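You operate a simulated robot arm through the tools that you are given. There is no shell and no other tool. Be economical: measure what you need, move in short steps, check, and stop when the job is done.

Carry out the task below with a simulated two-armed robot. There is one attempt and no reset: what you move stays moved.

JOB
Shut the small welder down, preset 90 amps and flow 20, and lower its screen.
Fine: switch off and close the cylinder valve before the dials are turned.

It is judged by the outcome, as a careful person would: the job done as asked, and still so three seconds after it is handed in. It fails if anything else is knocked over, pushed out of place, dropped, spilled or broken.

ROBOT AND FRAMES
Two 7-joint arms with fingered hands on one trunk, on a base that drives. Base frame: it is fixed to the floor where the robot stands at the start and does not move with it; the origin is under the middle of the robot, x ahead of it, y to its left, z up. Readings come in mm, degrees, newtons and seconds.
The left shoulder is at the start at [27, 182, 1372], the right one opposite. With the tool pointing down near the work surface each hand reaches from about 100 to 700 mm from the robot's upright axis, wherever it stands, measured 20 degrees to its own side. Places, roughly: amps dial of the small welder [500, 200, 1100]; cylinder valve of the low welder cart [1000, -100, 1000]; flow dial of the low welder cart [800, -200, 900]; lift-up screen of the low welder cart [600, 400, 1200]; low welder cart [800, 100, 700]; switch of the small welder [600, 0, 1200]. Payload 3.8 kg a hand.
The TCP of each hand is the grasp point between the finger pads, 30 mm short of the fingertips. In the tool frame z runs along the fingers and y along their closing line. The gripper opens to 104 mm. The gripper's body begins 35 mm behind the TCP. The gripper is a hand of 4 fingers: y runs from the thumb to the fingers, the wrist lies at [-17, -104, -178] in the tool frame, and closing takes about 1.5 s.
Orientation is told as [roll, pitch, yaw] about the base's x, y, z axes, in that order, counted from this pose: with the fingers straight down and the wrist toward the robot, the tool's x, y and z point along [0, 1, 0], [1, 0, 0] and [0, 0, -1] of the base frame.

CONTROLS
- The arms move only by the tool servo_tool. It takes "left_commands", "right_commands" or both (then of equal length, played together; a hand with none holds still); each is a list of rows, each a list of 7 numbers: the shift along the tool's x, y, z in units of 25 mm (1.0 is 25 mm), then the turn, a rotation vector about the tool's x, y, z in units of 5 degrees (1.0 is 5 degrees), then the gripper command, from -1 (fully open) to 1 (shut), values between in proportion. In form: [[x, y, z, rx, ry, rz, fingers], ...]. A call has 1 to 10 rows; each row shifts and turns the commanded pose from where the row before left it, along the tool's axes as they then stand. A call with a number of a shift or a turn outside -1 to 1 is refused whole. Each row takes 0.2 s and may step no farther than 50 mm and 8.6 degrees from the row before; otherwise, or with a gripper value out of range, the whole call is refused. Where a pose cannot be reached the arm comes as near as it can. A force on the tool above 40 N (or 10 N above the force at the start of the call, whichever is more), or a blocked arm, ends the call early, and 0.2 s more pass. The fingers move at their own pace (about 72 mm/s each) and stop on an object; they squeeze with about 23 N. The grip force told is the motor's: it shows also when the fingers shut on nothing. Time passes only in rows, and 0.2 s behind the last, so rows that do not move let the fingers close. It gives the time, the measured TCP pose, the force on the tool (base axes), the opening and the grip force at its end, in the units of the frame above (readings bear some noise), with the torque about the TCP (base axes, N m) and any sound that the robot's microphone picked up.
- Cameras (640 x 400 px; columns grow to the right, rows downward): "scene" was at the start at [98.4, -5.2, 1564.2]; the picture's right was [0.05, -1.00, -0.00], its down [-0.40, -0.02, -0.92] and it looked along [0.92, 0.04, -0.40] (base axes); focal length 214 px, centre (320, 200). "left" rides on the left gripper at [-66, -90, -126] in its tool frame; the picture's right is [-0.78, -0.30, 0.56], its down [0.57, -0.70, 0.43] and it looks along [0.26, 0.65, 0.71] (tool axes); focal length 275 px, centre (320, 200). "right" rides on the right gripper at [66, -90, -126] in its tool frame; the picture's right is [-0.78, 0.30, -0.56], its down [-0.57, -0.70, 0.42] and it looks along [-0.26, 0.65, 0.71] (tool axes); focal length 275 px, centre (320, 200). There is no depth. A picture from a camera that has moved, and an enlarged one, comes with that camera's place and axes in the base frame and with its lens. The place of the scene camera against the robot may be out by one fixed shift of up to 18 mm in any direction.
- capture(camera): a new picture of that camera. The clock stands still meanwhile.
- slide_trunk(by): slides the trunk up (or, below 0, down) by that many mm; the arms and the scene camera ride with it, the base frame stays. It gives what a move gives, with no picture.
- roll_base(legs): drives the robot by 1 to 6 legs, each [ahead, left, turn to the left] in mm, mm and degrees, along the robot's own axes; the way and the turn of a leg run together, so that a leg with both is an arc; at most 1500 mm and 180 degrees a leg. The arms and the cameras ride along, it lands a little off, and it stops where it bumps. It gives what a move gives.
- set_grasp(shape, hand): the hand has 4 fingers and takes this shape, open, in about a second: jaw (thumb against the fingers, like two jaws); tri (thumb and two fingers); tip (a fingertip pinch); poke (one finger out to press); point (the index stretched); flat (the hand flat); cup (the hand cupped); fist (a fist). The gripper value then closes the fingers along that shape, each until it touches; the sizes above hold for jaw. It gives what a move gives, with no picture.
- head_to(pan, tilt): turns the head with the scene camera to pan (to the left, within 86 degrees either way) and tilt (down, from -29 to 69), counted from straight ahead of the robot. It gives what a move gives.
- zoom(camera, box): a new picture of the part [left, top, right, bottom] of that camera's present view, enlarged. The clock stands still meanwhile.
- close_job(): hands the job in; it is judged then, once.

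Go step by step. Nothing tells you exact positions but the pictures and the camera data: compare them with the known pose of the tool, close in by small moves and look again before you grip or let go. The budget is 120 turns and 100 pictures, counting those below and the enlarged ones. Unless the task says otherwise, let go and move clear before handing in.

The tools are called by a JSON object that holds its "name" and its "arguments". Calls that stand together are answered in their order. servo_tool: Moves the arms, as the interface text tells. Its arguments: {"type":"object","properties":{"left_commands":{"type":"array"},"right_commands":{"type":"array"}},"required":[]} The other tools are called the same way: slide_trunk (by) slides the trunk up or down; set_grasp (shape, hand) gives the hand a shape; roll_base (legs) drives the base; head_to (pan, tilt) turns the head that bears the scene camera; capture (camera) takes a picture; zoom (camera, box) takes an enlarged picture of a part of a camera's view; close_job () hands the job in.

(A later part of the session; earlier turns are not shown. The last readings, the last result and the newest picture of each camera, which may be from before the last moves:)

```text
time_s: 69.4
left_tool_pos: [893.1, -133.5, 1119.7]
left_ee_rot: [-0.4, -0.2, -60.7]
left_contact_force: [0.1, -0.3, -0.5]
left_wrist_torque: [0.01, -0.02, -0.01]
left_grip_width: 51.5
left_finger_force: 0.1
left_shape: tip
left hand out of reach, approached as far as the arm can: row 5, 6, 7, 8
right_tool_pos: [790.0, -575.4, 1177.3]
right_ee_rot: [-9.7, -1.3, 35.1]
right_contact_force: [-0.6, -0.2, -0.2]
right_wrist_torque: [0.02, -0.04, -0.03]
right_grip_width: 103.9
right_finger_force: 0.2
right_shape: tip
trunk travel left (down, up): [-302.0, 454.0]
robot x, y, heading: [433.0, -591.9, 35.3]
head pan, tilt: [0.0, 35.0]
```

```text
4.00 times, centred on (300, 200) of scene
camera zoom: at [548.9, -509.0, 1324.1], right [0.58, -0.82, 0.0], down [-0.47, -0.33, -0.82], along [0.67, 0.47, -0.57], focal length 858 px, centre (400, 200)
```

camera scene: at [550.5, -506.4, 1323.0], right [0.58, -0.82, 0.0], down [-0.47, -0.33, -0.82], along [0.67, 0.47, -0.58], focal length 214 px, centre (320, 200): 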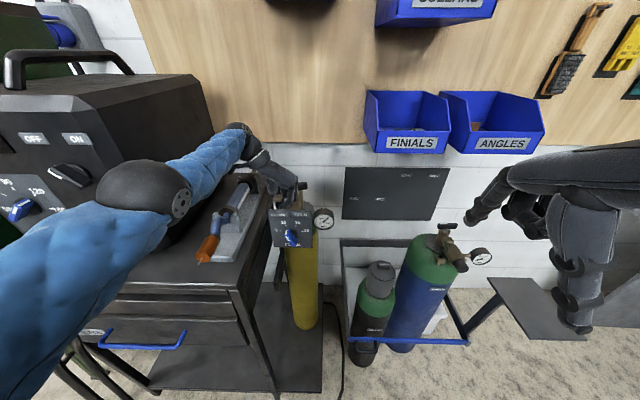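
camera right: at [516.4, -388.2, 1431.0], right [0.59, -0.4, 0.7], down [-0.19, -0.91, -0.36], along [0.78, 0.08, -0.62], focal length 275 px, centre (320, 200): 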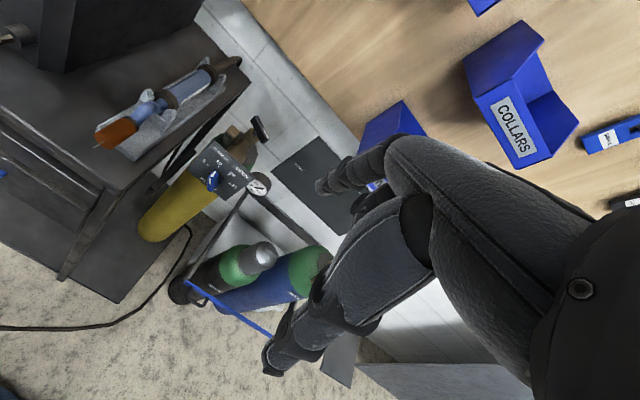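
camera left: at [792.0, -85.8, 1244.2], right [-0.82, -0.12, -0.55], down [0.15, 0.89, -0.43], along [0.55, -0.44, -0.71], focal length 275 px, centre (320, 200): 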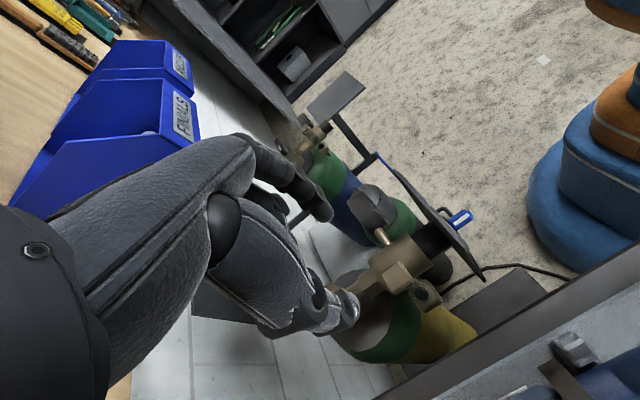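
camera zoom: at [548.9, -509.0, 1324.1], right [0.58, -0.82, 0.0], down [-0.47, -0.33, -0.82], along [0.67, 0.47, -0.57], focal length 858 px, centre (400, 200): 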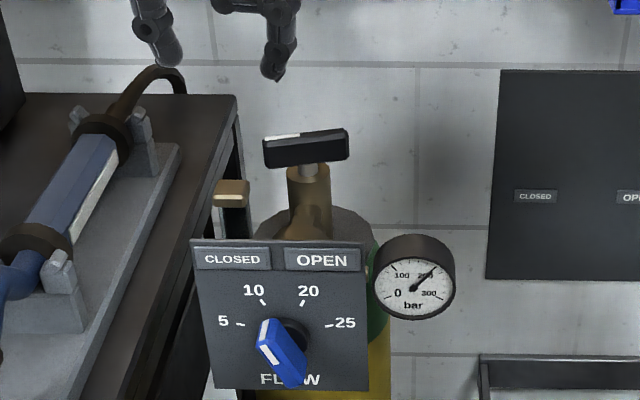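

The lever's white mark now points left toward CLOSED. To be sure it is fully home I'll turn the hand back to match the bar and re-grip it in a comfortable pose.

{"name": "servo_tool", "arguments": {"left_commands": [[0, 0, 0, 0, 0, -1, 0], [0, 0, 0, 0, 0, -1, 0], [0, 0, 0, 0, 0, -1, 0], [0, 0, 0, 0, 0, -1, 0], [0, 0, 0, 0, 0, -1, 0], [0, 0, 0, 0, 0, -1, 0], [0, 0, 0, 0, 0, -1, 0], [0, 0, 0, 0, 0, -1, 0], [0, 0, 0, 0, 0, -1, 0], [0, 0, 0, 0, 0, -1, 0]]}}

{"name": "servo_tool", "arguments": {"left_commands": [[0, 0, 0, 0, 0, -1, 0], [0, 0, 0, 0, 0, -1, 0], [0, 0, 0, 0, 0, -1, 0], [0, 0, 0, 0, 0, -1, 0], [0, 0, 0, 0, 0, -1, 0], [0, 0, 0, 0, 0, -1, 0], [0, 0, 0, 0, 0, -1, 0], [0, 0, 0, 0, 0, -1, 0], [0, 0, 0, 0, 0, -1, 0], [0, 0, 0, 0, 0, -1, 0]]}}

```text
time_s: 71.6
left_tool_pos: [964.7, -94.1, 1141.9]
left_ee_rot: [-0.5, 0.2, -10.7]
left_contact_force: [-0.4, -0.2, -0.1]
left_wrist_torque: [0.0, -0.01, -0.01]
left_grip_width: 51.8
left_finger_force: 0.1
left_shape: tip
left hand out of reach, approached as far as the arm can: row 1, 2, 3, 4, 5, 6, 7, 8, 9, 10
right_tool_pos: [791.5, -576.5, 1178.0]
right_ee_rot: [-9.6, -1.3, 35.1]
right_contact_force: [0.5, -0.1, -0.1]
right_wrist_torque: [-0.01, 0.01, 0.02]
right_grip_width: 103.6
right_finger_force: 0.0
right_shape: tip
trunk travel left (down, up): [-302.0, 454.0]
robot x, y, heading: [431.1, -590.4, 35.3]
head pan, tilt: [0.0, 35.0]
```

```text
time_s: 73.8
left_tool_pos: [988.9, -79.7, 1148.6]
left_ee_rot: [-0.1, 0.5, 39.3]
left_contact_force: [0.0, -0.3, 0.2]
left_wrist_torque: [0.0, -0.02, 0.0]
left_grip_width: 51.3
left_finger_force: 0.0
left_shape: tip
left hand out of reach, approached as far as the arm can: row 1, 2, 3, 4, 5, 6
right_tool_pos: [791.8, -574.8, 1177.4]
right_ee_rot: [-9.7, -1.3, 35.1]
right_contact_force: [0.5, 0.5, -0.2]
right_wrist_torque: [-0.01, -0.02, -0.01]
right_grip_width: 103.8
right_finger_force: 0.1
right_shape: tip
trunk travel left (down, up): [-302.0, 454.0]
robot x, y, heading: [435.0, -589.6, 35.4]
head pan, tilt: [0.0, 35.0]
```

{"name": "servo_tool", "arguments": {"left_commands": [[-0.5, -0.75, 0, 0, 0, -0.6, -0.2], [-0.5, -0.75, 0.4, 0, 0, -0.6, -0.2], [0, 0, 0.9, 0, 0, 0, -0.2], [0, 0, 0.9, 0, 0, 0, -0.2], [0, 0, 0.9, 0, 0, 0, -0.2], [0, 0, 0.9, 0, 0, 0, -0.2]]}}

{"name": "zoom", "arguments": {"camera": "left", "box": [220, 140, 460, 360]}}

```text
time_s: 75.2
left_tool_pos: [1016.6, -110.9, 1060.6]
left_ee_rot: [-0.1, 0.4, 45.3]
left_contact_force: [0.3, -0.1, -0.9]
left_wrist_torque: [0.03, -0.03, 0.0]
left_grip_width: 62.0
left_finger_force: 0.1
left_shape: tip
left hand out of reach, approached as far as the arm can: row 1, 2, 3, 4, 5
right_tool_pos: [792.6, -575.3, 1177.3]
right_ee_rot: [-9.7, -1.2, 35.1]
right_contact_force: [1.1, -0.1, 0.7]
right_wrist_torque: [0.01, 0.02, -0.03]
right_grip_width: 103.9
right_finger_force: 0.1
right_shape: tip
trunk travel left (down, up): [-302.0, 454.0]
robot x, y, heading: [434.1, -593.0, 35.1]
head pan, tilt: [0.0, 35.0]
```

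```text
1.82 times, centred on (340, 250) of left
camera zoom: at [1001.1, -219.8, 1184.7], right [0.34, -0.76, -0.55], down [-0.9, -0.1, -0.42], along [0.27, 0.64, -0.72], focal length 500 px, centre (284, 109)
```

zoom: 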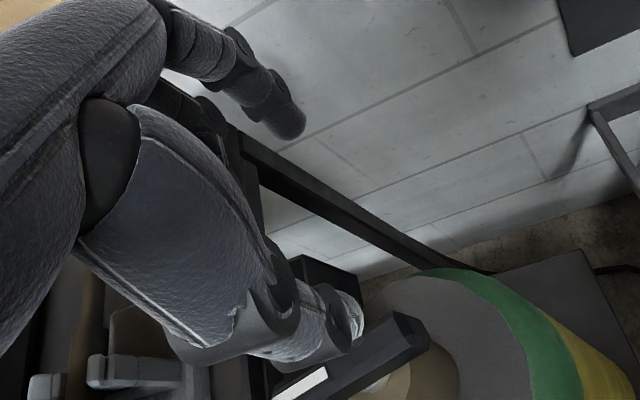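

The bar is at about (975,-122); I shift over it (-37 along y, +22 along x) and look.

{"name": "servo_tool", "arguments": {"left_commands": [[0.3, -0.5, 0, 0, 0, 0, -0.2], [0.3, -0.5, 0, 0, 0, 0, -0.2], [0.3, -0.5, 0, 0, 0, 0, -0.2], [0, 0, 0.5, 0, 0, 0, -0.2]]}}

{"name": "zoom", "arguments": {"camera": "left", "box": [220, 140, 460, 360]}}

```text
time_s: 76.2
left_tool_pos: [1018.6, -110.6, 1047.4]
left_ee_rot: [-0.1, 0.4, 45.3]
left_contact_force: [-0.6, -0.4, -0.6]
left_wrist_torque: [0.03, 0.0, -0.03]
left_grip_width: 61.8
left_finger_force: 0.0
left_shape: tip
left hand out of reach, approached as far as the arm can: row 1, 2, 3
right_tool_pos: [791.5, -575.4, 1178.2]
right_ee_rot: [-9.7, -1.2, 35.0]
right_contact_force: [-0.2, 0.3, 0.0]
right_wrist_torque: [0.0, 0.0, 0.0]
right_grip_width: 103.6
right_finger_force: 0.1
right_shape: tip
trunk travel left (down, up): [-302.0, 454.0]
robot x, y, heading: [430.0, -590.7, 34.9]
head pan, tilt: [0.0, 35.0]
```

```text
1.82 times, centred on (340, 250) of left
camera zoom: at [1002.6, -219.4, 1172.4], right [0.34, -0.76, -0.55], down [-0.9, -0.1, -0.42], along [0.26, 0.64, -0.72], focal length 500 px, centre (284, 109)
```

zoom: 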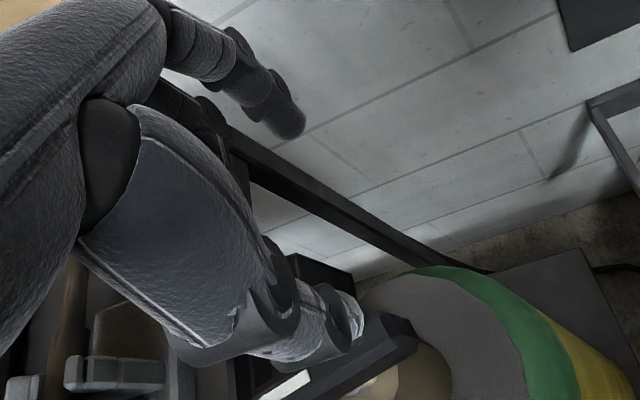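

The arm is stuck at a joint limit in that direction, so I move the base instead (41 back, 16 left).

{"name": "roll_base", "arguments": {"legs": [[-41, 16, 0]]}}

{"name": "zoom", "arguments": {"camera": "left", "box": [220, 140, 460, 360]}}

```text
time_s: 77.1
left_tool_pos: [973.5, -121.9, 1049.6]
left_ee_rot: [-0.1, 0.3, 45.4]
left_contact_force: [-1.0, -0.2, 0.5]
left_wrist_torque: [-0.01, -0.02, 0.03]
left_grip_width: 62.2
left_finger_force: 0.1
left_shape: tip
right_tool_pos: [746.4, -585.7, 1177.2]
right_ee_rot: [-9.8, -1.4, 35.0]
right_contact_force: [-0.6, 0.5, -0.6]
right_wrist_torque: [-0.03, -0.06, 0.01]
right_grip_width: 103.7
right_finger_force: 0.1
right_shape: tip
trunk travel left (down, up): [-302.0, 454.0]
robot x, y, heading: [388.9, -603.8, 35.1]
head pan, tilt: [0.0, 35.0]
```

```text
1.82 times, centred on (340, 250) of left
camera zoom: at [957.1, -230.6, 1174.6], right [0.34, -0.76, -0.55], down [-0.9, -0.1, -0.42], along [0.27, 0.64, -0.72], focal length 500 px, centre (284, 109)
```

zoom: 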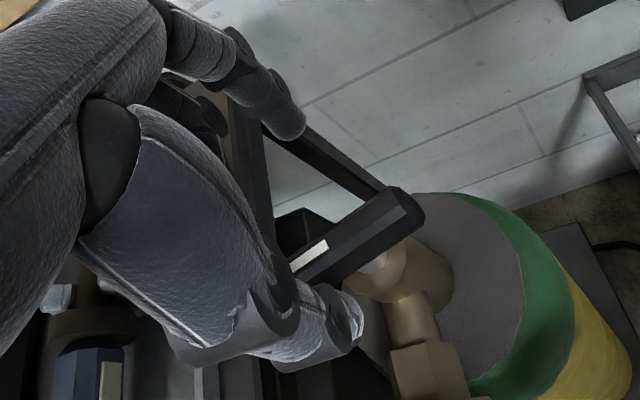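

Aligned. I descend, grip and press it gently clockwise.

{"name": "servo_tool", "arguments": {"left_commands": [[0, 0, 0.62, 0, 0, 0, -0.2], [0, 0, 0.62, 0, 0, 0, -0.2], [0, 0, 0.62, 0, 0, 0, -0.2], [0, 0, 0, 0, 0, 0, 0.3], [0, 0, 0, 0, 0, 0, 1], [0, 0, 0, 0, 0, 0, 1], [0, 0, 0, 0, 0, 0, 1], [0, 0, 0, 0, 0, 0, 1]]}}

{"name": "servo_tool", "arguments": {"left_commands": [[0, 0, 0, 0, 0, 1, 1], [0, 0, 0, 0, 0, 1, 1], [0, 0, 0, 0, 0, 1, 1]]}}

{"name": "zoom", "arguments": {"camera": "left", "box": [220, 140, 460, 360]}}

```text
time_s: 78.9
left_tool_pos: [978.8, -120.8, 1000.1]
left_ee_rot: [0.0, 0.5, 45.3]
left_contact_force: [0.0, -1.1, 0.1]
left_wrist_torque: [-0.1, 0.04, 0.13]
left_grip_width: 9.0
left_finger_force: 23.2
left_shape: tip
left hand out of reach, approached as far as the arm can: row 3
right_tool_pos: [749.0, -584.8, 1177.7]
right_ee_rot: [-9.8, -1.3, 35.2]
right_contact_force: [-0.6, -0.6, -0.4]
right_wrist_torque: [0.01, 0.02, -0.04]
right_grip_width: 103.8
right_finger_force: 0.1
right_shape: tip
trunk travel left (down, up): [-302.0, 454.0]
robot x, y, heading: [388.0, -603.1, 35.4]
head pan, tilt: [0.0, 35.0]
```

```text
time_s: 79.7
left_tool_pos: [983.4, -119.4, 1002.7]
left_ee_rot: [-0.1, 0.6, 30.2]
left_contact_force: [-9.4, -9.2, -3.5]
left_wrist_torque: [-0.18, 0.33, 0.17]
left_grip_width: 10.3
left_finger_force: 22.6
left_shape: tip
left hand out of reach, approached as far as the arm can: row 1
right_tool_pos: [747.8, -586.9, 1176.6]
right_ee_rot: [-9.6, -1.3, 35.2]
right_contact_force: [-0.2, -0.3, 0.6]
right_wrist_torque: [0.0, -0.01, 0.0]
right_grip_width: 103.5
right_finger_force: 0.1
right_shape: tip
trunk travel left (down, up): [-302.0, 454.0]
robot x, y, heading: [388.2, -601.9, 35.1]
head pan, tilt: [0.0, 35.0]
```

```text
1.82 times, centred on (340, 250) of left
camera zoom: at [939.1, -220.6, 1126.3], right [0.13, -0.82, -0.55], down [-0.9, 0.14, -0.42], along [0.42, 0.55, -0.72], focal length 500 px, centre (284, 109)
```

zoom: 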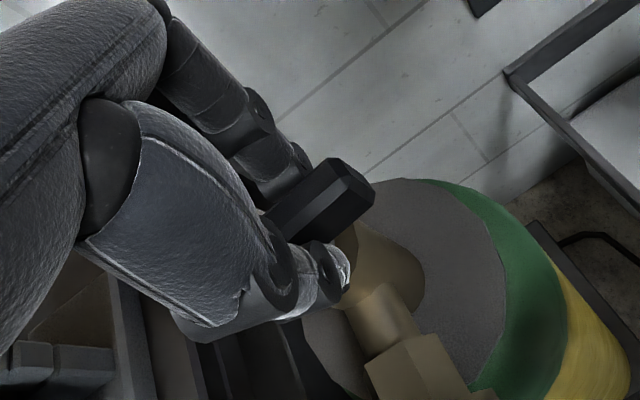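

It still turned with the hand, so the stop isn't reached yet; I turn another 15° and watch the torque.

{"name": "servo_tool", "arguments": {"left_commands": [[0, 0, 0, 0, 0, 1, 1], [0, 0, 0, 0, 0, 1, 1], [0, 0, 0, 0, 0, 1, 1]]}}

{"name": "zoom", "arguments": {"camera": "left", "box": [220, 140, 460, 360]}}

```text
time_s: 80.5
left_tool_pos: [982.5, -121.7, 1001.0]
left_ee_rot: [-0.4, 0.2, 15.1]
left_contact_force: [0.7, -9.3, -5.7]
left_wrist_torque: [-0.12, 0.01, 0.31]
left_grip_width: 10.0
left_finger_force: 22.8
left_shape: tip
right_tool_pos: [749.8, -584.7, 1176.9]
right_ee_rot: [-9.6, -1.2, 35.0]
right_contact_force: [0.4, 0.6, 0.6]
right_wrist_torque: [0.01, 0.02, -0.02]
right_grip_width: 103.7
right_finger_force: 0.0
right_shape: tip
trunk travel left (down, up): [-302.0, 454.0]
robot x, y, heading: [387.8, -601.2, 35.0]
head pan, tilt: [0.0, 35.0]
```

```text
1.82 times, centred on (340, 250) of left
camera zoom: at [913.4, -206.7, 1126.2], right [-0.09, -0.83, -0.55], down [-0.83, 0.37, -0.42], along [0.55, 0.42, -0.72], focal length 500 px, centre (284, 109)
```

zoom: 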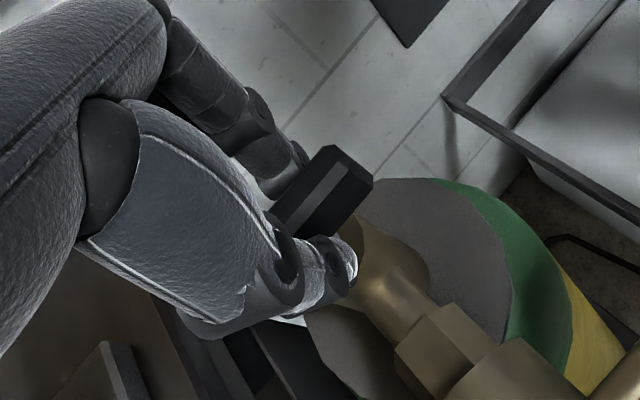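

The bar now slips in the fingers, so it has reached its stop: fully closed. I release and lift clear.

{"name": "servo_tool", "arguments": {"left_commands": [[0, 0, 0, 0, 0, 0, 0.3], [0, 0, 0, 0, 0, 0, -0.2], [0, 0, 0, 0, 0, 0, -0.2], [0, 0, -1, 0, 0, 0, -0.2], [0, 0, -1, 0, 0, 0, -0.2], [0, 0, -1, 0, 0, 0, -0.2], [0, 0, -1, 0, 0, 0, -0.2], [0, -1, -1, 0, 0, 0, -0.2], [0, -1, -1, 0, 0, 0, -0.2], [0, -1, -1, 0, 0, 0, -0.2]]}}

{"name": "zoom", "arguments": {"camera": "scene", "box": [260, 140, 380, 250]}}

```text
time_s: 82.7
left_tool_pos: [940.3, -125.0, 1188.4]
left_ee_rot: [-0.3, 0.4, 15.2]
left_contact_force: [0.7, 0.4, 0.2]
left_wrist_torque: [-0.03, -0.01, -0.01]
left_grip_width: 62.1
left_finger_force: 0.0
left_shape: tip
left hand out of reach, approached as far as the arm can: row 5, 7, 8, 9, 10
right_tool_pos: [747.7, -585.8, 1177.7]
right_ee_rot: [-9.6, -1.3, 35.1]
right_contact_force: [-0.2, -0.1, 0.7]
right_wrist_torque: [-0.03, -0.07, 0.0]
right_grip_width: 103.7
right_finger_force: 0.0
right_shape: tip
trunk travel left (down, up): [-302.0, 454.0]
robot x, y, heading: [388.2, -601.6, 35.2]
head pan, tilt: [0.0, 35.0]
```

```text
3.64 times, centred on (320, 195) of scene
camera zoom: at [505.9, -519.4, 1324.1], right [0.58, -0.82, 0.0], down [-0.47, -0.33, -0.82], along [0.67, 0.47, -0.57], focal length 780 px, centre (320, 218)
```

zoom: 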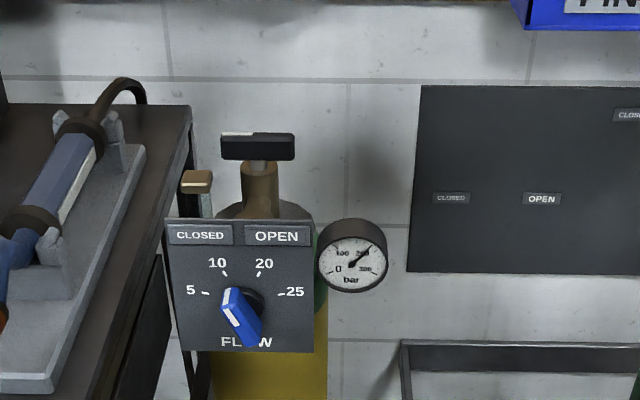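

The valve is shut. Now the flow dial, mirroring the switch procedure with the left hand: I back off, bring the left hand in front of me and pitch it forward.

{"name": "roll_base", "arguments": {"legs": [[-160, 0, 0]]}}

{"name": "servo_tool", "arguments": {"left_commands": [[0, -1, 0, 0, 0, -1, -0.2], [0, -1, 0, 0, 0, -1, -0.2], [0, -1, 0, 0, 0, -1, -0.2], [0, -1, 0, 0, 0, -1, -0.2], [0, -1, 0.3, 0, 0, 0, -0.2], [0, -1, 0.3, 0, 0, 0, -0.2], [0, -1, 0.3, 0, 0, 0, -0.2], [0, -1, 0.3, 0, 0, 0, -0.2], [0, -1, 0.3, 0, 0, 0, -0.2], [0, -1, 0.3, 0, 0, 0, -0.2]]}}

{"name": "servo_tool", "arguments": {"left_commands": [[0, -1, 0, -1, 0, 0, -0.2], [0, 0, 0, -1, 0, 0, -0.2], [0, 0, 0, -1, 0, 0, -0.2], [0, 0, 0, -1, 0, 0, -0.2], [0, 0, 0, -1, 0, 0, -0.2], [0, 0, 0, -1, 0, 0, -0.2], [0, 0, 0, -1, 0, 0, -0.2], [0, 0, 0, -1, 0, 0, -0.2], [0, 0, 0, -1, 0, 0, -0.2], [0, 0, 0, -1, 0, 0, -0.2]]}}

```text
time_s: 84.1
left_tool_pos: [809.5, -216.9, 1188.6]
left_ee_rot: [-0.2, 0.3, 15.2]
left_contact_force: [0.9, 0.1, 0.8]
left_wrist_torque: [0.04, -0.01, -0.01]
left_grip_width: 62.1
left_finger_force: 0.1
left_shape: tip
right_tool_pos: [617.0, -678.8, 1178.8]
right_ee_rot: [-9.6, -1.4, 35.1]
right_contact_force: [-0.8, -0.2, -1.0]
right_wrist_torque: [-0.01, -0.03, 0.02]
right_grip_width: 103.7
right_finger_force: 0.2
right_shape: tip
trunk travel left (down, up): [-302.0, 454.0]
robot x, y, heading: [261.2, -692.6, 35.5]
head pan, tilt: [0.0, 35.0]
```

```text
time_s: 86.3
left_tool_pos: [805.2, -274.8, 1245.3]
left_ee_rot: [-0.1, 0.5, 35.3]
left_contact_force: [-0.6, -0.2, -0.5]
left_wrist_torque: [0.01, -0.02, -0.01]
left_grip_width: 62.1
left_finger_force: 0.0
left_shape: tip
left hand out of reach, approached as far as the arm can: row 1, 2, 3, 4, 5, 6, 7, 8, 9, 10
right_tool_pos: [618.3, -677.9, 1177.2]
right_ee_rot: [-9.6, -1.2, 35.1]
right_contact_force: [-0.6, -0.9, -0.2]
right_wrist_torque: [-0.01, 0.01, -0.01]
right_grip_width: 103.9
right_finger_force: 0.0
right_shape: tip
trunk travel left (down, up): [-302.0, 454.0]
robot x, y, heading: [258.2, -696.7, 35.3]
head pan, tilt: [0.0, 35.0]
```

```text
time_s: 88.5
left_tool_pos: [926.2, -253.7, 1312.7]
left_ee_rot: [-0.9, -49.3, 35.7]
left_contact_force: [-0.1, 1.1, 0.3]
left_wrist_torque: [-0.03, 0.01, 0.01]
left_grip_width: 62.2
left_finger_force: 0.0
left_shape: tip
left hand out of reach, approached as far as the arm can: row 1, 2, 3, 4, 5, 6, 7, 8, 9, 10
right_tool_pos: [618.3, -676.8, 1175.8]
right_ee_rot: [-9.8, -1.2, 35.1]
right_contact_force: [-0.3, 0.1, -0.5]
right_wrist_torque: [-0.02, 0.02, -0.02]
right_grip_width: 103.7
right_finger_force: 0.1
right_shape: tip
trunk travel left (down, up): [-302.0, 454.0]
robot x, y, heading: [258.6, -695.5, 35.2]
head pan, tilt: [0.0, 35.0]
```

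The left arm is stuck against a joint limit. I look at its shape.

{"name": "head_to", "arguments": {"pan": 15, "tilt": 25}}

{"name": "capture", "arguments": {"camera": "scene"}}

```text
time_s: 89.3
left_tool_pos: [926.3, -253.8, 1313.1]
left_ee_rot: [-1.0, -49.2, 35.8]
left_contact_force: [-0.3, -0.3, 0.8]
left_wrist_torque: [-0.01, 0.0, 0.03]
left_grip_width: 62.0
left_finger_force: 0.1
left_shape: tip
right_tool_pos: [618.5, -677.8, 1177.0]
right_ee_rot: [-9.8, -1.3, 35.1]
right_contact_force: [-0.4, -0.2, 0.6]
right_wrist_torque: [-0.01, 0.01, 0.01]
right_grip_width: 103.8
right_finger_force: 0.0
right_shape: tip
trunk travel left (down, up): [-302.0, 454.0]
robot x, y, heading: [257.6, -694.8, 35.0]
head pan, tilt: [15.0, 25.0]
```

```text
32 pictures are left
camera scene: at [363.7, -591.1, 1339.7], right [0.77, -0.64, 0.0], down [-0.27, -0.32, -0.91], along [0.58, 0.7, -0.42], focal length 214 px, centre (320, 200)
```

scene: 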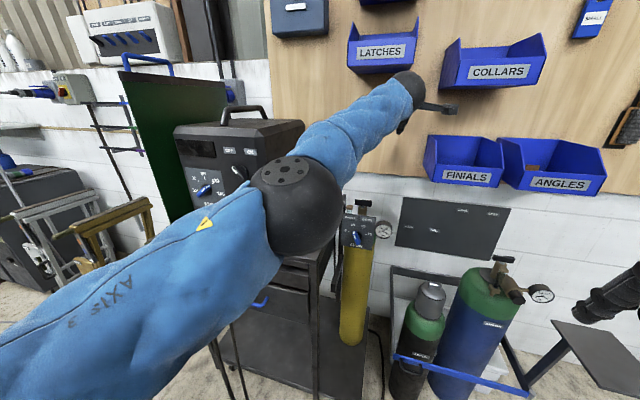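

{"name": "servo_tool", "arguments": {"left_commands": [[0, 0, 0, 1, 0, 0, -0.2], [0, 0, 0, 1, 0, 0, -0.2], [0, 0, 0, 1, 0, 0, -0.2], [0, 0, 0, 1, 0, 0, -0.2], [0, 0, 0, 1, 0, 0, -0.2], [0, 0, 0, 1, 0, 0, -0.2], [0, 0, 0, 1, 0, 0, -0.2], [0, 0, 0, 1, 0, 0, -0.2], [0, 0, 0, 1, 0, 0, -0.2], [0, 0, 0, 1, 0, 0, -0.2]]}}

{"name": "servo_tool", "arguments": {"left_commands": [[1, 0, -1, 0, 0, 0, -0.2], [1, 0, -1, 0, 0, 0, -0.2], [1, 0, -1, 0, 0, 0, -0.2], [1, 0, -1, 0, 0, 0, -0.2], [1, 0, -1, 0, 0, 0, -0.2], [1, 0, -1, 0, 0, 0, -0.2]]}}

```text
time_s: 91.5
left_tool_pos: [799.1, -228.4, 1229.5]
left_ee_rot: [-0.1, 0.7, 35.4]
left_contact_force: [-0.4, 0.8, -0.1]
left_wrist_torque: [0.04, -0.03, 0.0]
left_grip_width: 62.2
left_finger_force: 0.1
left_shape: tip
left hand out of reach, approached as far as the arm can: row 1, 2, 3, 4, 5, 6, 7, 8, 9, 10
right_tool_pos: [618.5, -677.8, 1176.4]
right_ee_rot: [-9.7, -1.3, 35.1]
right_contact_force: [0.3, -0.2, 0.2]
right_wrist_torque: [-0.03, -0.01, -0.02]
right_grip_width: 103.4
right_finger_force: 0.0
right_shape: tip
trunk travel left (down, up): [-302.0, 454.0]
robot x, y, heading: [258.0, -691.0, 35.4]
head pan, tilt: [15.0, 25.0]
```

```text
time_s: 92.9
left_tool_pos: [678.6, -123.6, 1339.3]
left_ee_rot: [-0.1, 0.3, 35.2]
left_contact_force: [0.5, -0.8, -0.6]
left_wrist_torque: [0.02, -0.02, 0.0]
left_grip_width: 61.9
left_finger_force: 0.0
left_shape: tip
left hand out of reach, approached as far as the arm can: row 2, 3, 4, 5, 6
right_tool_pos: [618.2, -676.8, 1177.9]
right_ee_rot: [-9.7, -1.4, 35.1]
right_contact_force: [0.4, 0.6, 0.1]
right_wrist_torque: [0.0, 0.02, 0.0]
right_grip_width: 103.8
right_finger_force: 0.1
right_shape: tip
trunk travel left (down, up): [-302.0, 454.0]
robot x, y, heading: [259.6, -693.3, 35.0]
head pan, tilt: [15.0, 25.0]
```

{"name": "servo_tool", "arguments": {"left_commands": [[0, -1, -0.7, 0, 0, 0, -0.2], [0, -1, -0.7, 0, 0, 0, -0.2], [0, -1, -0.7, 0, 0, 0, -0.2], [0, -1, -0.7, 0, 0, 0, -0.2], [0, -1, -0.7, 0, 0, 0, -0.2], [0, -1, -0.7, 0, 0, 0, -0.2], [0, -1, 0, 0, 0, 0, -0.2], [0, -1, 0, 0, 0, 0, -0.2]]}}

{"name": "capture", "arguments": {"camera": "scene"}}

```text
time_s: 94.7
left_tool_pos: [544.5, -216.9, 1490.1]
left_ee_rot: [-0.1, 0.5, 35.2]
left_contact_force: [0.2, 0.4, 0.2]
left_wrist_torque: [0.0, 0.03, 0.01]
left_grip_width: 62.2
left_finger_force: 0.1
left_shape: tip
left hand out of reach, approached as far as the arm can: row 1, 2, 3, 4, 6, 7, 8
right_tool_pos: [618.1, -678.2, 1178.0]
right_ee_rot: [-9.8, -1.3, 35.1]
right_contact_force: [0.5, 1.2, 0.4]
right_wrist_torque: [0.01, -0.02, -0.01]
right_grip_width: 103.8
right_finger_force: 0.1
right_shape: tip
trunk travel left (down, up): [-302.0, 454.0]
robot x, y, heading: [257.4, -693.6, 35.0]
head pan, tilt: [15.0, 25.0]
```

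```text
31 pictures are left
camera scene: at [362.8, -591.5, 1339.9], right [0.77, -0.64, 0.0], down [-0.27, -0.32, -0.91], along [0.58, 0.7, -0.42], focal length 214 px, centre (320, 200)
```

scene: 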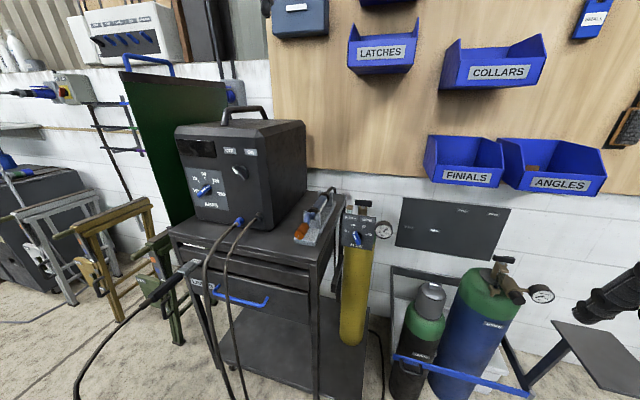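

The arm has come free and is near its starting shape; nothing has been disturbed. I now repeat the sequence that worked for the right arm, mirrored.

{"name": "servo_tool", "arguments": {"left_commands": [[-0.9, -1, -0.3, 0, 0, 0, -0.2], [-0.9, -1, -0.3, 0, 0, 0, -0.2], [-0.9, -1, -0.3, 0, 0, 0, -0.2], [-0.9, -1, -0.3, 0, 0, 0, -0.2]]}}

{"name": "servo_tool", "arguments": {"left_commands": [[0, 0, 1, -1, 0, 0, -0.2], [0, -0.087, 0.996, -1, 0, 0, -0.2], [0, -0.174, 0.985, -1, 0, 0, -0.2], [0, -0.259, 0.966, -1, 0, 0, -0.2], [0, -0.342, 0.94, -1, 0, 0, -0.2], [0, -0.423, 0.906, -1, 0, 0, -0.2], [0, -0.5, 0.866, -1, 0, 0, -0.2], [0, -0.574, 0.819, -1, 0, 0, -0.2], [0, -0.643, 0.766, -1, 0, 0, -0.2], [0, -0.707, 0.707, -1, 0, 0, -0.2]]}}

{"name": "servo_tool", "arguments": {"left_commands": [[-0.4, -0.766, 0.643, 0, 0, 0, -0.2], [-0.4, -0.766, 0.643, 0, 0, 0, -0.2], [-0.4, -0.766, 0.643, 0, 0, 0, -0.2], [-0.4, -0.766, 0.643, 0, 0, 0, -0.2], [-0.4, -0.766, 0.643, 0, 0, 0, -0.2], [-0.4, -0.766, 0.643, 0, 0, 0, -0.2]]}}

```text
time_s: 95.9
left_tool_pos: [539.3, -382.6, 1532.6]
left_ee_rot: [-5.3, 0.8, 20.2]
left_contact_force: [-0.5, 1.1, 0.4]
left_wrist_torque: [-0.01, -0.01, -0.03]
left_grip_width: 62.0
left_finger_force: 0.1
left_shape: tip
left hand out of reach, approached as far as the arm can: row 1, 2, 3
right_tool_pos: [620.4, -676.5, 1175.3]
right_ee_rot: [-9.7, -1.2, 35.0]
right_contact_force: [1.0, 0.9, 0.1]
right_wrist_torque: [-0.03, -0.01, -0.01]
right_grip_width: 103.6
right_finger_force: 0.1
right_shape: tip
trunk travel left (down, up): [-302.0, 454.0]
robot x, y, heading: [258.0, -694.6, 35.1]
head pan, tilt: [15.0, 25.0]
stopped in row 4 (left hand): the arm was blocked; the commanded pose is now the measured one
```

```text
time_s: 98.1
left_tool_pos: [550.1, -380.9, 1538.2]
left_ee_rot: [-5.2, -2.5, 20.6]
left_contact_force: [0.2, 0.0, -0.7]
left_wrist_torque: [-0.03, -0.04, 0.02]
left_grip_width: 62.2
left_finger_force: 0.1
left_shape: tip
left hand out of reach, approached as far as the arm can: row 1, 2, 3, 4, 5, 6, 7, 8, 9, 10
right_tool_pos: [618.9, -678.9, 1177.9]
right_ee_rot: [-9.8, -1.3, 35.1]
right_contact_force: [-0.1, 1.0, 0.5]
right_wrist_torque: [-0.02, 0.03, 0.03]
right_grip_width: 103.6
right_finger_force: 0.1
right_shape: tip
trunk travel left (down, up): [-302.0, 454.0]
robot x, y, heading: [261.5, -698.3, 35.5]
head pan, tilt: [15.0, 25.0]
```

```text
time_s: 99.5
left_tool_pos: [539.9, -415.5, 1543.0]
left_ee_rot: [-5.1, -2.4, 20.6]
left_contact_force: [-0.7, 0.2, -0.2]
left_wrist_torque: [-0.02, 0.02, -0.03]
left_grip_width: 62.2
left_finger_force: 0.0
left_shape: tip
left hand out of reach, approached as far as the arm can: row 1, 2, 3, 4, 5, 6
right_tool_pos: [617.7, -677.9, 1176.5]
right_ee_rot: [-9.8, -1.3, 35.2]
right_contact_force: [-0.6, -0.1, 0.4]
right_wrist_torque: [-0.01, 0.02, -0.01]
right_grip_width: 103.8
right_finger_force: 0.1
right_shape: tip
trunk travel left (down, up): [-302.0, 454.0]
robot x, y, heading: [258.5, -693.3, 35.2]
head pan, tilt: [15.0, 25.0]
```

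The left arm is wound up in a poor configuration. I take a look at it before unwinding.

{"name": "head_to", "arguments": {"pan": 25, "tilt": -10}}

{"name": "capture", "arguments": {"camera": "scene"}}

{"name": "capture", "arguments": {"camera": "right"}}

```text
time_s: 100.5
left_tool_pos: [539.7, -414.8, 1543.7]
left_ee_rot: [-5.0, -2.4, 20.5]
left_contact_force: [-0.5, -0.5, 0.0]
left_wrist_torque: [-0.01, -0.01, -0.01]
left_grip_width: 62.2
left_finger_force: 0.1
left_shape: tip
right_tool_pos: [618.0, -678.4, 1177.0]
right_ee_rot: [-9.7, -1.3, 35.1]
right_contact_force: [0.6, -1.0, 0.1]
right_wrist_torque: [0.0, 0.02, -0.01]
right_grip_width: 103.5
right_finger_force: 0.1
right_shape: tip
trunk travel left (down, up): [-302.0, 454.0]
robot x, y, heading: [260.9, -695.7, 35.2]
head pan, tilt: [25.0, -10.0]
```

```text
30 pictures are left
camera scene: at [346.4, -588.7, 1395.3], right [0.87, -0.5, 0.0], down [0.09, 0.15, -0.98], along [0.49, 0.85, 0.17], focal length 214 px, centre (320, 200)
```

scene: 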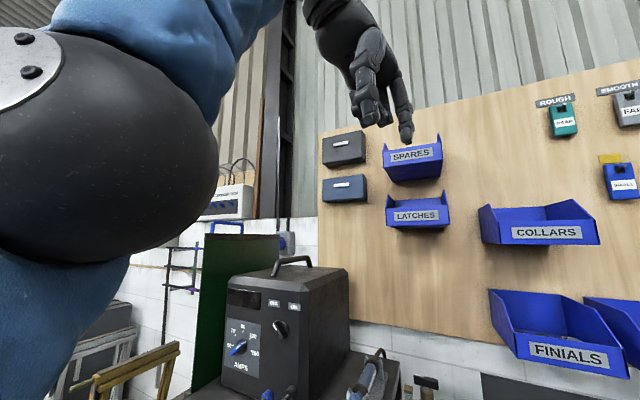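

```text
29 pictures are left
camera right: at [494.1, -660.5, 1287.3], right [0.62, -0.39, 0.69], down [-0.2, -0.92, -0.34], along [0.76, 0.07, -0.64], focal length 275 px, centre (320, 200)
```

right: 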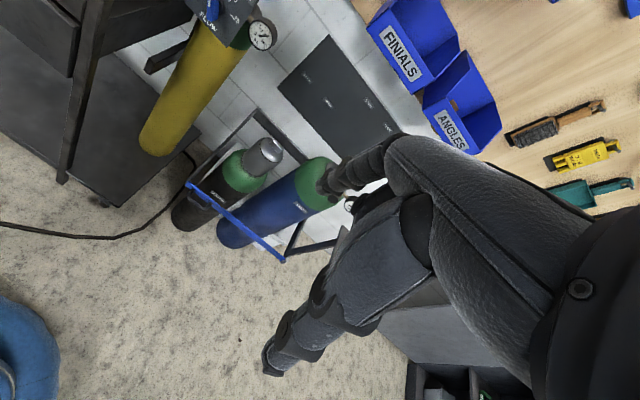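

The left elbow is folded up before the head, so I leave that arm parked; the right hand can do the flow dial too (y starting left-down, turning clockwise into its comfortable range). I pitch the right hand forward now.

{"name": "servo_tool", "arguments": {"right_commands": [[0.32, 0.4, 0.24, -1, 0, 0, -0.2], [0.32, 0.38, 0.28, -1, 0, 0, -0.2], [0.32, 0.35, 0.31, -1, 0, 0, -0.2], [0.32, 0.32, 0.34, -1, 0, 0, -0.2], [0.32, 0.29, 0.36, -1, 0, 0, -0.2], [0.32, 0.26, 0.39, -1, 0, 0, -0.2], [0.32, 0.23, 0.41, -1, 0, 0, -0.2], [0.32, 0.19, 0.43, -1, 0, 0, -0.2], [0.32, 0.15, 0.44, -1, 0, 0, -0.2], [0.32, 0.11, 0.45, -1, 0, 0, -0.2]]}}

{"name": "servo_tool", "arguments": {"right_commands": [[0.2, 0, 0.3, -0.7, 0, -1, -0.2], [0.2, 0, 0.3, -0.7, 0, -1, -0.2], [0.2, 0, 0.3, -0.7, 0, -1, -0.2], [0.2, 0, 0, -0.5, 0, -1, -0.2], [0.2, 0, 0, -0.5, 0, -1, -0.2], [0, 0, 0, -0.5, 0, -1, -0.2], [0, 0, 0, 0, 0, -1, -0.2], [0, 0, 0, 0, 0, -1, -0.2], [0, 0, 0, 0, 0, -1, -0.2]]}}

```text
time_s: 102.7
left_tool_pos: [541.0, -415.2, 1543.9]
left_ee_rot: [-5.2, -2.4, 20.5]
left_contact_force: [-0.3, -1.0, -0.4]
left_wrist_torque: [-0.02, 0.0, -0.01]
left_grip_width: 62.2
left_finger_force: 0.1
left_shape: tip
right_tool_pos: [683.4, -496.5, 1167.9]
right_ee_rot: [-15.2, -50.4, 46.8]
right_contact_force: [0.4, 0.7, 0.4]
right_wrist_torque: [0.01, -0.01, -0.02]
right_grip_width: 62.8
right_finger_force: 0.1
right_shape: tip
right hand out of reach, approached as far as the arm can: row 1, 2, 3, 4, 5, 6, 7, 8
trunk travel left (down, up): [-302.0, 454.0]
robot x, y, heading: [256.5, -692.0, 35.0]
head pan, tilt: [25.0, -10.0]
```

```text
time_s: 104.7
left_tool_pos: [540.8, -414.8, 1544.0]
left_ee_rot: [-5.1, -2.4, 20.6]
left_contact_force: [0.4, 0.0, -0.5]
left_wrist_torque: [-0.02, -0.01, 0.01]
left_grip_width: 62.3
left_finger_force: 0.1
left_shape: tip
right_tool_pos: [640.2, -446.3, 1122.8]
right_ee_rot: [-64.1, -38.3, 105.0]
right_contact_force: [-1.5, 0.8, 0.4]
right_wrist_torque: [-0.01, -0.03, 0.02]
right_grip_width: 62.8
right_finger_force: 0.1
right_shape: tip
right hand out of reach, approached as far as the arm can: row 1, 5, 6, 7, 8, 9
trunk travel left (down, up): [-302.0, 454.0]
robot x, y, heading: [257.7, -692.6, 35.4]
head pan, tilt: [25.0, -10.0]
```

The right hand is in its familiar forward pose. I lower the trunk and roll the hand on to match the flow knob's bar.

{"name": "slide_trunk", "arguments": {"by": -175}}

{"name": "servo_tool", "arguments": {"right_commands": [[0, 0, 0, 0.231, -0.283, -0.931, -0.2], [0, 0, 0, 0.231, -0.283, -0.931, -0.2], [0, 0, 0, 0.231, -0.283, -0.931, -0.2], [0, 0, 0, 0.231, -0.283, -0.931, -0.2], [0, 0, 0, 0.231, -0.283, -0.931, -0.2], [0, 0, 0, 0.231, -0.283, -0.931, -0.2], [0, 0, 0, 0.231, -0.283, -0.931, -0.2], [0, 0, 0, 0.231, -0.283, -0.931, -0.2], [0, 0, 0, 0.231, -0.283, -0.931, -0.2], [0, 0, 0, 0.231, -0.283, -0.931, -0.2]]}}

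{"name": "servo_tool", "arguments": {"right_commands": [[0, 0, 0, 0.231, -0.283, -0.931, -0.2], [0, 0, 0, 0.231, -0.283, -0.931, -0.2], [0, 0, 0, 0.231, -0.283, -0.931, -0.2], [0, 0, 0, 0.231, -0.283, -0.931, -0.2]]}}

{"name": "head_to", "arguments": {"pan": 0, "tilt": 30}}

{"name": "capture", "arguments": {"camera": "scene"}}

{"name": "capture", "arguments": {"camera": "right"}}

```text
time_s: 106.7
left_tool_pos: [646.1, -342.1, 1304.2]
left_ee_rot: [-7.7, 7.2, 20.4]
left_contact_force: [0.3, -1.0, 0.1]
left_wrist_torque: [0.0, -0.02, -0.02]
left_grip_width: 62.1
left_finger_force: 0.1
left_shape: tip
right_tool_pos: [685.0, -414.2, 874.9]
right_ee_rot: [-52.0, -34.2, 98.0]
right_contact_force: [0.6, -0.1, -0.1]
right_wrist_torque: [0.0, 0.0, 0.02]
right_grip_width: 62.8
right_finger_force: 0.0
right_shape: tip
trunk travel left (down, up): [-127.0, 629.0]
robot x, y, heading: [258.7, -694.3, 35.1]
head pan, tilt: [25.0, -10.0]
```

```text
time_s: 108.9
left_tool_pos: [646.3, -342.1, 1304.2]
left_ee_rot: [-7.7, 7.3, 20.4]
left_contact_force: [-0.1, -0.6, -0.6]
left_wrist_torque: [-0.01, 0.0, 0.0]
left_grip_width: 62.1
left_finger_force: 0.0
left_shape: tip
right_tool_pos: [682.8, -418.3, 852.7]
right_ee_rot: [-69.6, 12.4, 110.5]
right_contact_force: [0.4, 0.2, 0.0]
right_wrist_torque: [0.02, -0.01, -0.02]
right_grip_width: 62.9
right_finger_force: 0.1
right_shape: tip
right hand out of reach, approached as far as the arm can: row 1, 2
trunk travel left (down, up): [-127.0, 629.0]
robot x, y, heading: [259.1, -694.2, 35.3]
head pan, tilt: [25.0, -10.0]
```

```text
time_s: 109.9
left_tool_pos: [645.2, -341.3, 1303.7]
left_ee_rot: [-7.7, 7.4, 20.4]
left_contact_force: [0.2, 0.1, 0.0]
left_wrist_torque: [0.01, 0.01, 0.0]
left_grip_width: 62.0
left_finger_force: 0.0
left_shape: tip
right_tool_pos: [681.8, -418.1, 850.6]
right_ee_rot: [-74.7, 31.7, 111.9]
right_contact_force: [0.3, -0.6, 0.6]
right_wrist_torque: [0.03, -0.01, 0.04]
right_grip_width: 62.9
right_finger_force: 0.1
right_shape: tip
trunk travel left (down, up): [-127.0, 629.0]
robot x, y, heading: [257.9, -692.5, 35.2]
head pan, tilt: [25.0, -10.0]
```

```text
time_s: 110.9
left_tool_pos: [646.4, -341.9, 1305.3]
left_ee_rot: [-7.8, 7.3, 20.4]
left_contact_force: [-0.1, -0.2, 1.0]
left_wrist_torque: [-0.03, 0.0, 0.03]
left_grip_width: 62.0
left_finger_force: 0.0
left_shape: tip
right_tool_pos: [681.1, -418.0, 851.9]
right_ee_rot: [-74.8, 31.5, 111.9]
right_contact_force: [0.3, 0.0, 0.2]
right_wrist_torque: [-0.02, -0.02, 0.01]
right_grip_width: 62.9
right_finger_force: 0.2
right_shape: tip
trunk travel left (down, up): [-127.0, 629.0]
robot x, y, heading: [260.0, -697.6, 35.0]
head pan, tilt: [0.0, 30.0]
```

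```text
28 pictures are left
camera scene: at [449.4, -559.5, 1150.6], right [0.58, -0.82, 0.0], down [-0.41, -0.29, -0.87], along [0.71, 0.5, -0.5], focal length 214 px, centre (320, 200)
```

scene: 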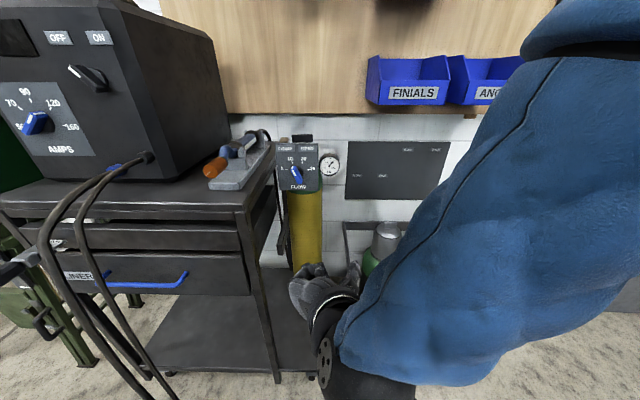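

```text
27 pictures are left
camera right: at [588.2, -555.7, 871.9], right [-0.58, 0.54, 0.61], down [0.66, -0.13, 0.74], along [0.48, 0.83, -0.28], focal length 275 px, centre (320, 200)
```

right: 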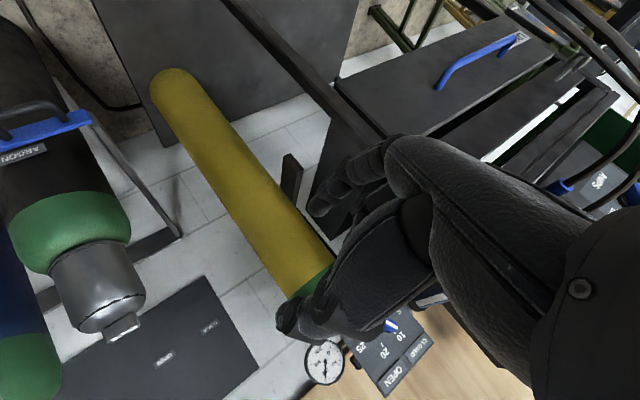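

Hand orientation is good (y left-down at ~120°). I raise the trunk 90 mm and drive 85 left and 110 ahead to stand before the flow dial.

{"name": "slide_trunk", "arguments": {"by": 90}}

{"name": "roll_base", "arguments": {"legs": [[0, 85, 0], [100, 0, 0]]}}

{"name": "capture", "arguments": {"camera": "right"}}

{"name": "zoom", "arguments": {"camera": "scene", "box": [250, 120, 410, 280]}}

```text
time_s: 112.2
left_tool_pos: [595.4, -377.6, 1428.2]
left_ee_rot: [-6.5, 2.4, 20.5]
left_contact_force: [0.1, 0.9, -0.5]
left_wrist_torque: [-0.01, 0.02, -0.02]
left_grip_width: 61.9
left_finger_force: 0.0
left_shape: tip
right_tool_pos: [681.6, -416.7, 940.9]
right_ee_rot: [-74.8, 31.6, 111.9]
right_contact_force: [1.1, 0.7, -0.5]
right_wrist_torque: [0.01, 0.03, 0.0]
right_grip_width: 62.7
right_finger_force: 0.1
right_shape: tip
trunk travel left (down, up): [-217.0, 539.0]
robot x, y, heading: [257.0, -692.6, 35.3]
head pan, tilt: [0.0, 30.0]
```

```text
time_s: 114.0
left_tool_pos: [629.9, -251.0, 1428.8]
left_ee_rot: [-6.5, 2.3, 20.4]
left_contact_force: [0.6, 0.1, 0.3]
left_wrist_torque: [0.01, 0.03, 0.05]
left_grip_width: 61.9
left_finger_force: 0.0
left_shape: tip
right_tool_pos: [714.6, -293.4, 940.4]
right_ee_rot: [-74.6, 31.5, 111.7]
right_contact_force: [-0.2, 0.0, -0.4]
right_wrist_torque: [0.03, -0.02, 0.0]
right_grip_width: 62.7
right_finger_force: 0.1
right_shape: tip
trunk travel left (down, up): [-217.0, 539.0]
robot x, y, heading: [295.8, -566.9, 35.3]
head pan, tilt: [0.0, 30.0]
```

```text
26 pictures are left
camera right: at [622.1, -429.9, 961.5], right [-0.57, 0.55, 0.61], down [0.66, -0.13, 0.74], along [0.49, 0.83, -0.28], focal length 275 px, centre (320, 200)
```

right: 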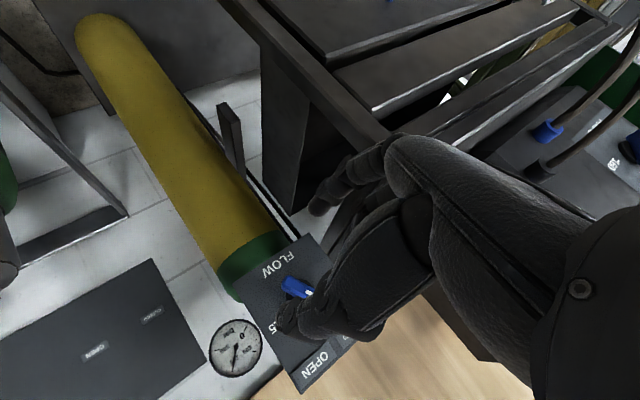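

```text
2.50 times, centred on (330, 200) of scene
camera zoom: at [443.7, -461.3, 1244.3], right [0.57, -0.82, 0.0], down [-0.41, -0.29, -0.87], along [0.71, 0.5, -0.5], focal length 536 px, centre (295, 200)
```

zoom: 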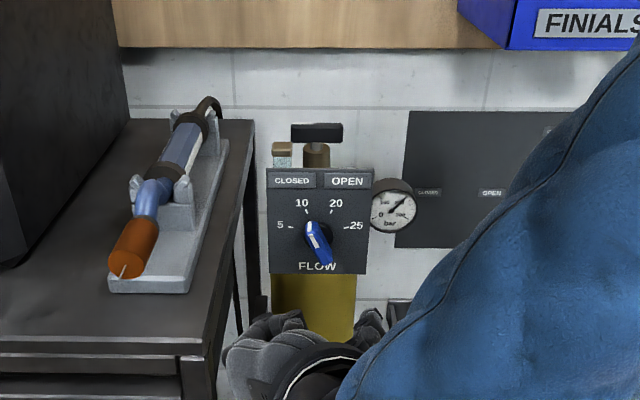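

Knob at ≈(f 545, e 663, z 939) and the hand is aligned within a few mm. I raise 6 mm and drive ahead toward it.

{"name": "slide_trunk", "arguments": {"by": 6}}

{"name": "roll_base", "arguments": {"legs": [[80, 0, 0]]}}

{"name": "zoom", "arguments": {"camera": "right", "box": [200, 180, 420, 380]}}

```text
time_s: 114.6
left_tool_pos: [629.1, -252.4, 1432.7]
left_ee_rot: [-6.5, 2.3, 20.5]
left_contact_force: [-0.3, 0.8, -0.3]
left_wrist_torque: [-0.04, 0.01, -0.01]
left_grip_width: 61.9
left_finger_force: 0.0
left_shape: tip
right_tool_pos: [714.9, -292.5, 946.8]
right_ee_rot: [-74.8, 31.6, 111.7]
right_contact_force: [0.0, 0.8, 0.3]
right_wrist_torque: [0.01, -0.01, 0.01]
right_grip_width: 62.9
right_finger_force: 0.0
right_shape: tip
trunk travel left (down, up): [-223.0, 533.0]
robot x, y, heading: [294.7, -566.9, 34.9]
head pan, tilt: [0.0, 30.0]
```

```text
time_s: 115.6
left_tool_pos: [697.5, -203.3, 1432.7]
left_ee_rot: [-6.5, 2.5, 20.5]
left_contact_force: [0.3, 0.8, -1.0]
left_wrist_torque: [-0.01, 0.02, -0.02]
left_grip_width: 62.2
left_finger_force: 0.0
left_shape: tip
right_tool_pos: [783.5, -243.3, 947.7]
right_ee_rot: [-74.8, 31.4, 111.7]
right_contact_force: [0.5, 0.7, -0.3]
right_wrist_torque: [-0.02, -0.03, 0.0]
right_grip_width: 62.8
right_finger_force: 0.2
right_shape: tip
trunk travel left (down, up): [-223.0, 533.0]
robot x, y, heading: [357.4, -514.5, 34.9]
head pan, tilt: [0.0, 30.0]
```

```text
2.00 times, centred on (310, 280) of right
camera zoom: at [690.4, -381.6, 967.5], right [-0.58, 0.55, 0.61], down [0.66, -0.13, 0.74], along [0.49, 0.83, -0.28], focal length 551 px, centre (340, 40)
```

zoom: 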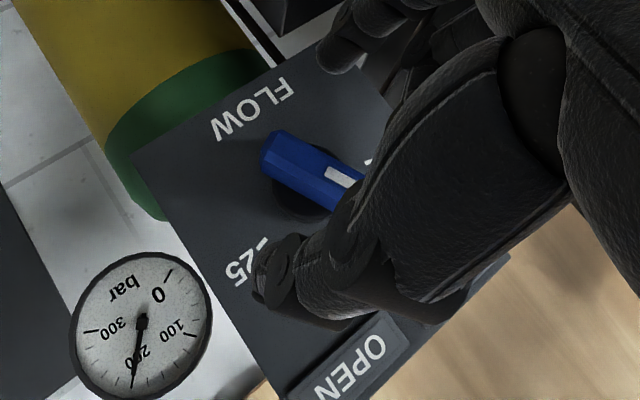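

Good framing; about 28 mm more ahead puts the fingertips around the knob.

{"name": "roll_base", "arguments": {"legs": [[28, 0, 0]]}}

{"name": "zoom", "arguments": {"camera": "right", "box": [200, 180, 420, 380]}}

```text
time_s: 116.5
left_tool_pos: [722.1, -188.1, 1433.2]
left_ee_rot: [-6.4, 2.5, 20.5]
left_contact_force: [0.5, -0.4, -0.2]
left_wrist_torque: [-0.08, 0.05, -0.01]
left_grip_width: 62.0
left_finger_force: 0.0
left_shape: tip
right_tool_pos: [806.9, -227.9, 947.7]
right_ee_rot: [-74.6, 31.6, 111.8]
right_contact_force: [0.8, 0.1, 0.3]
right_wrist_torque: [-0.01, 0.02, -0.02]
right_grip_width: 62.9
right_finger_force: 0.0
right_shape: tip
trunk travel left (down, up): [-223.0, 533.0]
robot x, y, heading: [385.1, -506.3, 34.7]
head pan, tilt: [0.0, 30.0]
```

```text
2.00 times, centred on (310, 280) of right
camera zoom: at [713.9, -365.1, 967.3], right [-0.58, 0.55, 0.61], down [0.66, -0.13, 0.74], along [0.49, 0.83, -0.28], focal length 551 px, centre (340, 40)
```

zoom: 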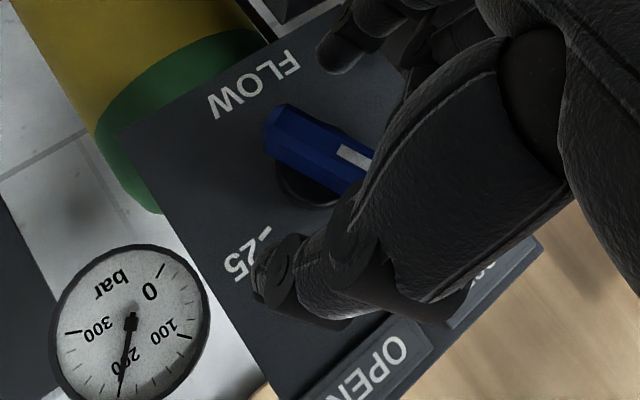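

{"name": "servo_tool", "arguments": {"right_commands": [[-0.12, 0.06, 0.29, 0, 0, 0, -0.2], [0, 0, 0, 0, 0, 0, 0.2], [0, 0, 0, 0, 0, 0, 0.5], [0, 0, 0, 0, 0, 0, 1], [0, 0, 0, 0, 0, 0, 1], [0, 0, 0, 0, 0, 0, 1], [0, 0, 0, 0, 0, 0, 1], [0, 0, 0, 0, 0, 0, 1]]}}

{"name": "zoom", "arguments": {"camera": "right", "box": [200, 180, 420, 380]}}

```text
time_s: 118.3
left_tool_pos: [721.5, -188.5, 1434.2]
left_ee_rot: [-6.5, 2.4, 20.5]
left_contact_force: [-0.3, 0.1, 0.0]
left_wrist_torque: [0.01, 0.01, 0.01]
left_grip_width: 62.1
left_finger_force: 0.0
left_shape: tip
right_tool_pos: [813.6, -224.5, 948.0]
right_ee_rot: [-74.6, 31.6, 111.7]
right_contact_force: [3.8, -5.6, -4.5]
right_wrist_torque: [-0.05, 0.04, -0.13]
right_grip_width: 9.7
right_finger_force: 22.7
right_shape: tip
trunk travel left (down, up): [-223.0, 533.0]
robot x, y, heading: [383.1, -506.0, 35.2]
head pan, tilt: [0.0, 30.0]
```

```text
2.00 times, centred on (310, 280) of right
camera zoom: at [720.1, -362.1, 967.9], right [-0.57, 0.55, 0.61], down [0.66, -0.13, 0.74], along [0.49, 0.83, -0.28], focal length 551 px, centre (340, 40)
```

zoom: 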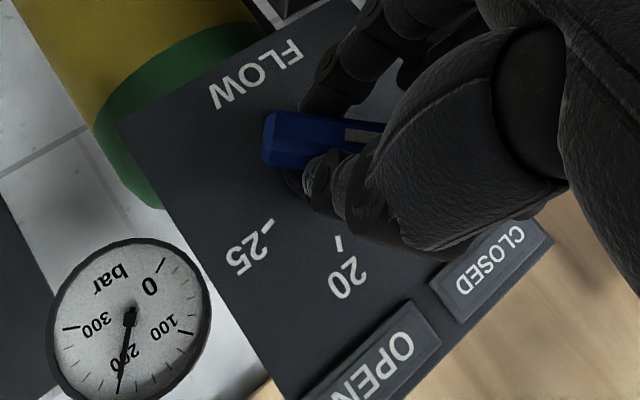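

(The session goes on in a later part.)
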